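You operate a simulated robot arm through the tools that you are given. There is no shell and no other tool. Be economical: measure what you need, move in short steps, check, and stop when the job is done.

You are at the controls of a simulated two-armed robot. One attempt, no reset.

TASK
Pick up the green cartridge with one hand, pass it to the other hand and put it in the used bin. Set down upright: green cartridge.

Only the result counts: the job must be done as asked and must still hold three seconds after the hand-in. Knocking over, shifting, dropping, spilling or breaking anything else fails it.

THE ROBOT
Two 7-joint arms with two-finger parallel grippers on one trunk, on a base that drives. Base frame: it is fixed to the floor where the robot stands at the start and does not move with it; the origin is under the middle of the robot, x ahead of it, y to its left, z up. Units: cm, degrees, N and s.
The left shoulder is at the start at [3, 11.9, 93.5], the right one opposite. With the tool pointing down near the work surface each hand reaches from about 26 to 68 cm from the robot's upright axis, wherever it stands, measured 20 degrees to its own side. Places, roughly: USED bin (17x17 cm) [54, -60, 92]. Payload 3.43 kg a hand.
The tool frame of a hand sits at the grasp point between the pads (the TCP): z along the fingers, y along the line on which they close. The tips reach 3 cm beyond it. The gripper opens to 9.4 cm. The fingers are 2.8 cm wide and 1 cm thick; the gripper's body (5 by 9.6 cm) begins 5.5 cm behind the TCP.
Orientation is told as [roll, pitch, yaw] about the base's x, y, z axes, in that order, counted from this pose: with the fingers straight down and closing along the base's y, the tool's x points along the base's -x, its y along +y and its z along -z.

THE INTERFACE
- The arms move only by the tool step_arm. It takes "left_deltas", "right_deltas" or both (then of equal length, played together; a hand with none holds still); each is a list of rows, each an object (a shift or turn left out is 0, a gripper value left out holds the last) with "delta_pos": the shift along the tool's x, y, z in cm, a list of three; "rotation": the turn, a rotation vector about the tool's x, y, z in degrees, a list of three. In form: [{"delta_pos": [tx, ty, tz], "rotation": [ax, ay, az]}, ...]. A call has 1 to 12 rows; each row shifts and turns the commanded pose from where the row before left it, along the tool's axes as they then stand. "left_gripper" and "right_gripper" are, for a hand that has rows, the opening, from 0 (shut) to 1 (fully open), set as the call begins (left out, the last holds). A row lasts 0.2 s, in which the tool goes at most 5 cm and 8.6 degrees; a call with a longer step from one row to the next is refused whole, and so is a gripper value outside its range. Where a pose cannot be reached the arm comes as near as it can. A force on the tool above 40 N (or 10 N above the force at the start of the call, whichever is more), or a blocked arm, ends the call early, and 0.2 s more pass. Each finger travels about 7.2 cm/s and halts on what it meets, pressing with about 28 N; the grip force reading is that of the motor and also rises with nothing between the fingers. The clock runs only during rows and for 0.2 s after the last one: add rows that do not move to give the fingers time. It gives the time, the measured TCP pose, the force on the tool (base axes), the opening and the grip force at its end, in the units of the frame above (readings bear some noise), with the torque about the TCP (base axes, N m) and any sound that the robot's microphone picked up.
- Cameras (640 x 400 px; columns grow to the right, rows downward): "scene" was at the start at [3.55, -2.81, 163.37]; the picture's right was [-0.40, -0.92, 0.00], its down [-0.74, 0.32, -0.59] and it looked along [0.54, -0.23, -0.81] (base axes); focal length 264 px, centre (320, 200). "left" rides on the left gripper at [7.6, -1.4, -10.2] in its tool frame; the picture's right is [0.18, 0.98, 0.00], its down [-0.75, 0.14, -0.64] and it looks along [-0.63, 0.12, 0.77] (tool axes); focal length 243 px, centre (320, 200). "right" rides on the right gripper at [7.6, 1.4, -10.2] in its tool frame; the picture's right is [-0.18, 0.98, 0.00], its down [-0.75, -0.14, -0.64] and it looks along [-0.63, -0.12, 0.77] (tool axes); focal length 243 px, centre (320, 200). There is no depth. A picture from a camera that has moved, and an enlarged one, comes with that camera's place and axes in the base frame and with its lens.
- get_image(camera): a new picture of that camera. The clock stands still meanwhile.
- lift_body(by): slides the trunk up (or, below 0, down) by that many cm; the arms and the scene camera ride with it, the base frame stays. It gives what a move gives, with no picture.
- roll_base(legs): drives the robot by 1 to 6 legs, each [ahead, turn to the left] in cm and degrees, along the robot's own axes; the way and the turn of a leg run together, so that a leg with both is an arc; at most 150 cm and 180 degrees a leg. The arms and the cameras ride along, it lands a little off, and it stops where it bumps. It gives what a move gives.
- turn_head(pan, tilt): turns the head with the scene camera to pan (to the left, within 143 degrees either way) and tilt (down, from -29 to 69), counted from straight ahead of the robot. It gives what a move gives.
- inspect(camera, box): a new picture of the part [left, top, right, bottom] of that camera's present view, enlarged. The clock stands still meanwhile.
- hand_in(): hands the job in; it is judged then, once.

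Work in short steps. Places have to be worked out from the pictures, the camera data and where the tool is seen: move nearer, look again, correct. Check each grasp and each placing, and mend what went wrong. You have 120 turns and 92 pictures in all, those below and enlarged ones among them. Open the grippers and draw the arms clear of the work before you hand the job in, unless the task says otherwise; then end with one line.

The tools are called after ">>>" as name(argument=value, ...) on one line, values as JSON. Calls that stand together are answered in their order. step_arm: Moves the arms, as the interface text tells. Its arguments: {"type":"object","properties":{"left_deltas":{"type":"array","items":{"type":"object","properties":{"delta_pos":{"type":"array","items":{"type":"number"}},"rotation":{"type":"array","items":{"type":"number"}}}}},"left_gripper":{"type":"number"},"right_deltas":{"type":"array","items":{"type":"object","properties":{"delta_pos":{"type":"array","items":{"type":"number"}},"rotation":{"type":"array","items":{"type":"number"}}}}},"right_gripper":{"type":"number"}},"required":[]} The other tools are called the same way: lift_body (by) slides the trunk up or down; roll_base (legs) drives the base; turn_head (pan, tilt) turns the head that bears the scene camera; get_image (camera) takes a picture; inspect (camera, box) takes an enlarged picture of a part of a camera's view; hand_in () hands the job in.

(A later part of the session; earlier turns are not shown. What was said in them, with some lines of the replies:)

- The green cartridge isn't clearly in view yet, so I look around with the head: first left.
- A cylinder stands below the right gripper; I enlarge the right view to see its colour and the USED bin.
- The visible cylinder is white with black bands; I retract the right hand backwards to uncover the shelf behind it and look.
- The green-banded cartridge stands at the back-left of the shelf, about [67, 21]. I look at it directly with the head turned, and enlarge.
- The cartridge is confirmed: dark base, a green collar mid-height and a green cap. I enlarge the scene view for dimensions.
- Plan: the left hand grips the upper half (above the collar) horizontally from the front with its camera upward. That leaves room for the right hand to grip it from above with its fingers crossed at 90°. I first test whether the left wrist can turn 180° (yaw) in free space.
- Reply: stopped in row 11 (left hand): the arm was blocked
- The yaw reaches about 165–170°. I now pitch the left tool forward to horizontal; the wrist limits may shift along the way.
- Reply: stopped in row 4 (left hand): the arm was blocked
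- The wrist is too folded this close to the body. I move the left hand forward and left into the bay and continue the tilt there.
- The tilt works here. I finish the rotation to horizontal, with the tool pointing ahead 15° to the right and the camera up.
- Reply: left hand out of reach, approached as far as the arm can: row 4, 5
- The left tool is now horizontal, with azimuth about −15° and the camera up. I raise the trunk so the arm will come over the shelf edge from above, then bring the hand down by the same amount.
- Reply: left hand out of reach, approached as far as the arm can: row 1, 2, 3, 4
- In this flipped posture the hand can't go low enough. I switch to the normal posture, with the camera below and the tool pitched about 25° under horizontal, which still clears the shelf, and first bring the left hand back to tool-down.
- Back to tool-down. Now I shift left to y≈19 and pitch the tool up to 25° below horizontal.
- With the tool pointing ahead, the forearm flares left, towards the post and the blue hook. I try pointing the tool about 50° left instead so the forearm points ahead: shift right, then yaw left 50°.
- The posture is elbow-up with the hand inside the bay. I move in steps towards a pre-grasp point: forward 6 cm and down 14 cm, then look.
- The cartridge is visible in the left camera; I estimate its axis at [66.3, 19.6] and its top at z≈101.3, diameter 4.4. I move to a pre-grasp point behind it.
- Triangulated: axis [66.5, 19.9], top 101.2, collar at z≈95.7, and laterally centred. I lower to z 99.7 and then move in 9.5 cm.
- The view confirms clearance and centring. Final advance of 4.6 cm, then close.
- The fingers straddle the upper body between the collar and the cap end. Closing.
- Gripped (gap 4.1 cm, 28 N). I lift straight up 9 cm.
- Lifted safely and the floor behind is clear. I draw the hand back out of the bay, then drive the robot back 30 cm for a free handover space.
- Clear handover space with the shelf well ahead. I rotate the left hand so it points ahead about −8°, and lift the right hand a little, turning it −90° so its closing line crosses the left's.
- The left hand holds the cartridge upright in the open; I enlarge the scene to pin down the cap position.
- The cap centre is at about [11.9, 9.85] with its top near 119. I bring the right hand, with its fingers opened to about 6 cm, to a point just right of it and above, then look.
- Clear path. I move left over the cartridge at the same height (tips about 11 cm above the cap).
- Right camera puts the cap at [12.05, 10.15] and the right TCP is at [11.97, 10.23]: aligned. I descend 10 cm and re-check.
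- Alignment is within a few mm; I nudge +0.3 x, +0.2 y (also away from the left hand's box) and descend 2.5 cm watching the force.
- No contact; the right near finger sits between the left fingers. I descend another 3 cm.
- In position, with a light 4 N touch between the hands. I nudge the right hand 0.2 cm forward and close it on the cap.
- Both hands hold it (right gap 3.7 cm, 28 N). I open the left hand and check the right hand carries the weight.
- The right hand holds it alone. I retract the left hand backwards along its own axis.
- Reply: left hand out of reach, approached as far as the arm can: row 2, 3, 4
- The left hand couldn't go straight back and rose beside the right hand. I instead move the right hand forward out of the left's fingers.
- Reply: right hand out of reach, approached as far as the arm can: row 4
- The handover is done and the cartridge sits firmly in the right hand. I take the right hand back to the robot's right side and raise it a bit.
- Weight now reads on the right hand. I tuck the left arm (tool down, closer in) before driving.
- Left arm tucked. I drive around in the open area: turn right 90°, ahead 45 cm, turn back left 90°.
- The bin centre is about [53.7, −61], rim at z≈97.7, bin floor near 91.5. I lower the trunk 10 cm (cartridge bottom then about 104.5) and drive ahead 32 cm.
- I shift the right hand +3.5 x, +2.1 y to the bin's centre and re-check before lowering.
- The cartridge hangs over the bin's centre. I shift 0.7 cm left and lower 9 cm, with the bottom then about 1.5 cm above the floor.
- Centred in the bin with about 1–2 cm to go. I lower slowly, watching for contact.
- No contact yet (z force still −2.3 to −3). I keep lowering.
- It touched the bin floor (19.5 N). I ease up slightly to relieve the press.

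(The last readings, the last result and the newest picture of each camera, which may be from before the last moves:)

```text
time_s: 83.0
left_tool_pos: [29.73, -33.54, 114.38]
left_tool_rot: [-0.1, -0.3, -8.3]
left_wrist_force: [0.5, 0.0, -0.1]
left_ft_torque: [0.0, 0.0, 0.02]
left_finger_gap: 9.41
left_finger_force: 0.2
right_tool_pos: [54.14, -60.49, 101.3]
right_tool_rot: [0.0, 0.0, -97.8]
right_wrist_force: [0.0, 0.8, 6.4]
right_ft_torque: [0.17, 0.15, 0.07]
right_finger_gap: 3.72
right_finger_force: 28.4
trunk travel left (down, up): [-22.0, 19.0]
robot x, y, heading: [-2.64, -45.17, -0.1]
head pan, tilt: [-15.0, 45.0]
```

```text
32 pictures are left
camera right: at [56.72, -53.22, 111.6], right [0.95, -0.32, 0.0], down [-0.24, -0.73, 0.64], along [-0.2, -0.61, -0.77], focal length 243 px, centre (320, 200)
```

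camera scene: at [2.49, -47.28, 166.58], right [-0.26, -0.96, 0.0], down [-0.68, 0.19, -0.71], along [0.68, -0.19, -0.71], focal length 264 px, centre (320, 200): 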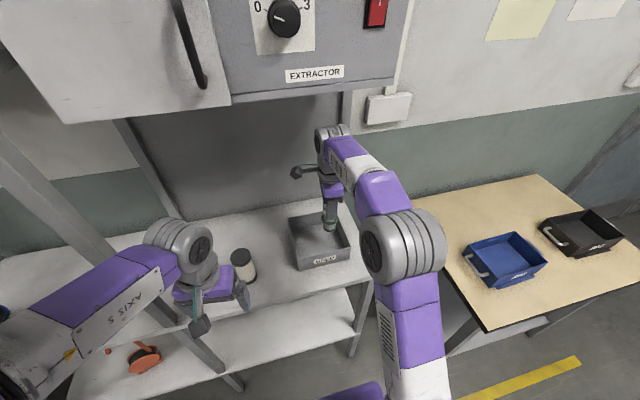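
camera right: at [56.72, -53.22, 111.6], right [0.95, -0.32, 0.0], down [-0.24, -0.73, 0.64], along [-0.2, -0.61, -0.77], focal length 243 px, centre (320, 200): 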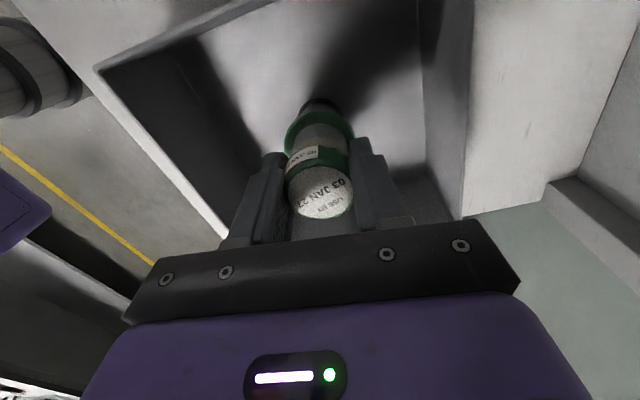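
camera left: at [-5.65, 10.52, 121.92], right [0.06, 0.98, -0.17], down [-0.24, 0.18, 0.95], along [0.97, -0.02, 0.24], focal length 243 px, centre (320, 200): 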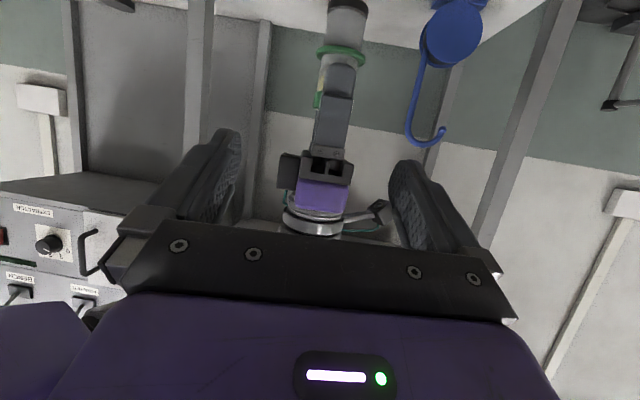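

Standing on the floor with light pressure. I open the right hand partway.

>>> step_arm(right_deltas=[{}, {}, {}], right_gripper=0.68)

>>> get_image(camera="right")

```text
time_s: 83.8
left_tool_pos: [30.03, -33.63, 114.3]
left_tool_rot: [-0.1, -0.2, -8.3]
left_wrist_force: [0.2, 0.4, -0.3]
left_ft_torque: [-0.01, 0.02, -0.03]
left_finger_gap: 9.4
left_finger_force: 0.1
right_tool_pos: [54.39, -60.61, 101.42]
right_tool_rot: [0.0, 0.0, -97.9]
right_wrist_force: [0.1, 0.3, 0.4]
right_ft_torque: [0.0, -0.01, 0.0]
right_finger_gap: 6.4
right_finger_force: 0.0
trunk travel left (down, up): [-22.0, 19.0]
robot x, y, heading: [-2.31, -45.5, -0.4]
head pan, tilt: [-15.0, 45.0]
```

```text
31 pictures are left
camera right: at [56.8, -53.25, 111.63], right [0.95, -0.32, 0.0], down [-0.24, -0.73, 0.64], along [-0.2, -0.61, -0.77], focal length 243 px, centre (320, 200)
```

right: 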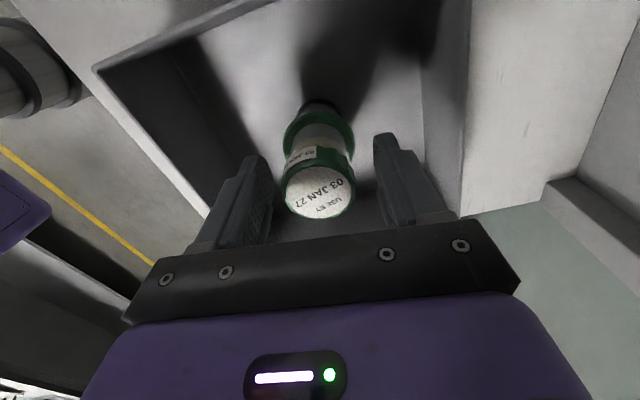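

Free and upright; the fingers clear both sides. I raise the hand straight up.

>>> step_arm(right_deltas=[{"delta_pos": [0, 0, -1.5]}, {"delta_pos": [0, 0, -2.5]}, {"delta_pos": [0, 0, -3]}, {"delta_pos": [0, 0, -3]}, {"delta_pos": [0, 0, -3]}])

>>> get_image(camera="right")

```text
time_s: 85.0
left_tool_pos: [29.85, -33.52, 114.36]
left_tool_rot: [-0.2, -0.1, -8.3]
left_wrist_force: [-0.6, 0.3, -0.7]
left_ft_torque: [-0.01, 0.02, 0.0]
left_finger_gap: 9.42
left_finger_force: 0.1
right_tool_pos: [54.18, -60.61, 114.69]
right_tool_rot: [-0.1, 0.1, -97.8]
right_wrist_force: [-0.1, -0.2, 0.4]
right_ft_torque: [0.02, -0.02, -0.01]
right_finger_gap: 6.38
right_finger_force: 0.1
trunk travel left (down, up): [-22.0, 19.0]
robot x, y, heading: [-2.52, -45.23, -0.2]
head pan, tilt: [-15.0, 45.0]
```

```text
30 pictures are left
camera right: at [56.72, -53.11, 124.87], right [0.95, -0.32, 0.0], down [-0.24, -0.73, 0.64], along [-0.2, -0.61, -0.77], focal length 243 px, centre (320, 200)
```

right: 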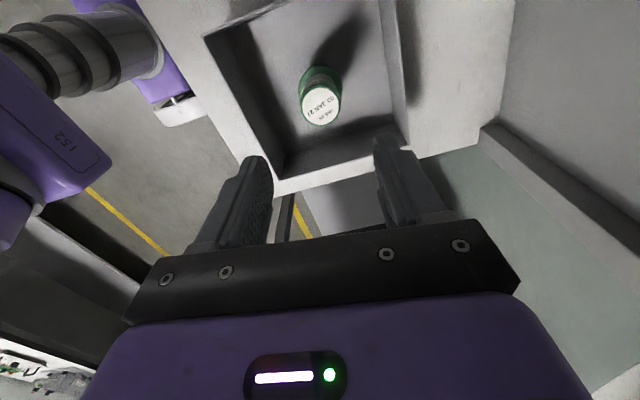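

The cartridge stands upright in the middle of the bin. I back the base off 30 cm to draw both arms clear, open the right gripper fully, and check.

>>> roll_base(legs=[[-32, 0]])

>>> step_arm(right_deltas=[{}, {}, {}], right_gripper=1)

>>> get_image(camera="scene")

>>> inspect(camera="scene", box=[220, 150, 360, 240])

```text
time_s: 87.2
left_tool_pos: [-2.72, -33.38, 114.3]
left_tool_rot: [-0.1, -0.1, -8.2]
left_wrist_force: [-0.7, 0.1, -0.6]
left_ft_torque: [0.03, -0.02, -0.05]
left_finger_gap: 9.39
left_finger_force: 0.0
right_tool_pos: [21.47, -60.21, 114.68]
right_tool_rot: [0.0, 0.0, -97.8]
right_wrist_force: [0.1, 0.6, 0.6]
right_ft_torque: [0.02, -0.01, -0.02]
right_finger_gap: 6.37
right_finger_force: 0.1
trunk travel left (down, up): [-22.0, 19.0]
robot x, y, heading: [-35.24, -45.2, -0.5]
head pan, tilt: [-15.0, 45.0]
```

```text
time_s: 88.0
left_tool_pos: [-2.79, -33.47, 114.33]
left_tool_rot: [-0.2, -0.1, -8.3]
left_wrist_force: [0.1, 0.0, 0.5]
left_ft_torque: [-0.03, 0.0, -0.04]
left_finger_gap: 9.39
left_finger_force: 0.0
right_tool_pos: [21.57, -60.22, 114.68]
right_tool_rot: [-0.1, -0.1, -97.8]
right_wrist_force: [-0.2, 0.6, -0.4]
right_ft_torque: [-0.01, 0.01, 0.0]
right_finger_gap: 9.39
right_finger_force: 0.0
trunk travel left (down, up): [-22.0, 19.0]
robot x, y, heading: [-34.98, -45.37, -0.5]
head pan, tilt: [-15.0, 45.0]
```

```text
29 pictures are left
camera scene: at [-30.29, -47.1, 166.58], right [-0.26, -0.96, 0.0], down [-0.68, 0.19, -0.71], along [0.68, -0.19, -0.71], focal length 264 px, centre (320, 200)
```

scene: 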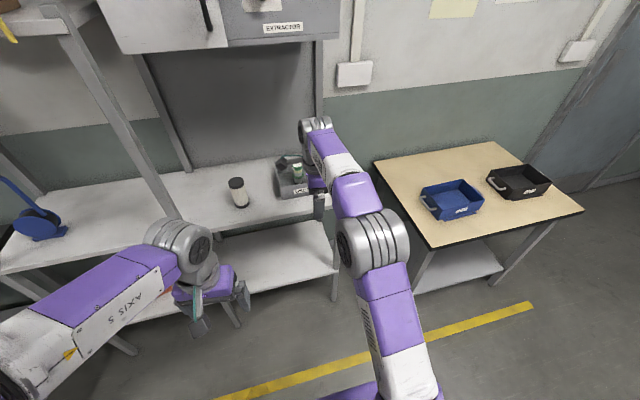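

```text
4.44 times, centred on (290, 195) of scene
camera zoom: at [-30.29, -47.1, 166.58], right [-0.26, -0.96, 0.0], down [-0.68, 0.19, -0.71], along [0.68, -0.19, -0.71], focal length 1172 px, centre (453, 222)
```

zoom: 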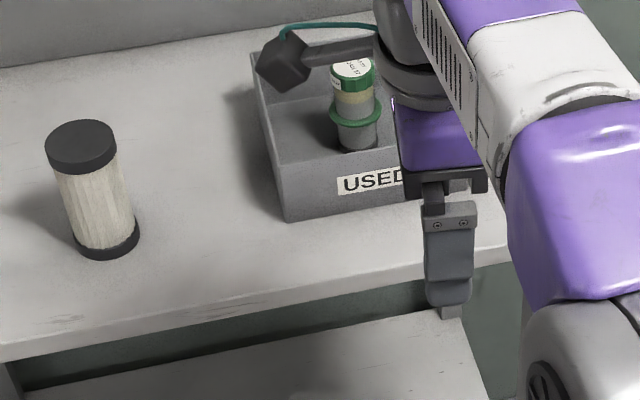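

The cartridge stands upright in the USED bin, everything else is where it was, and both arms are clear with their grippers open. Handing in.

>>> hand_in()

```text
The job is handed in.
```

The left hand picked up the green cartridge and passed it to the right hand in mid-air; it now stands upright in the USED bin. I handed in with both grippers open, the arms drawn clear and nothing else visibly moved.
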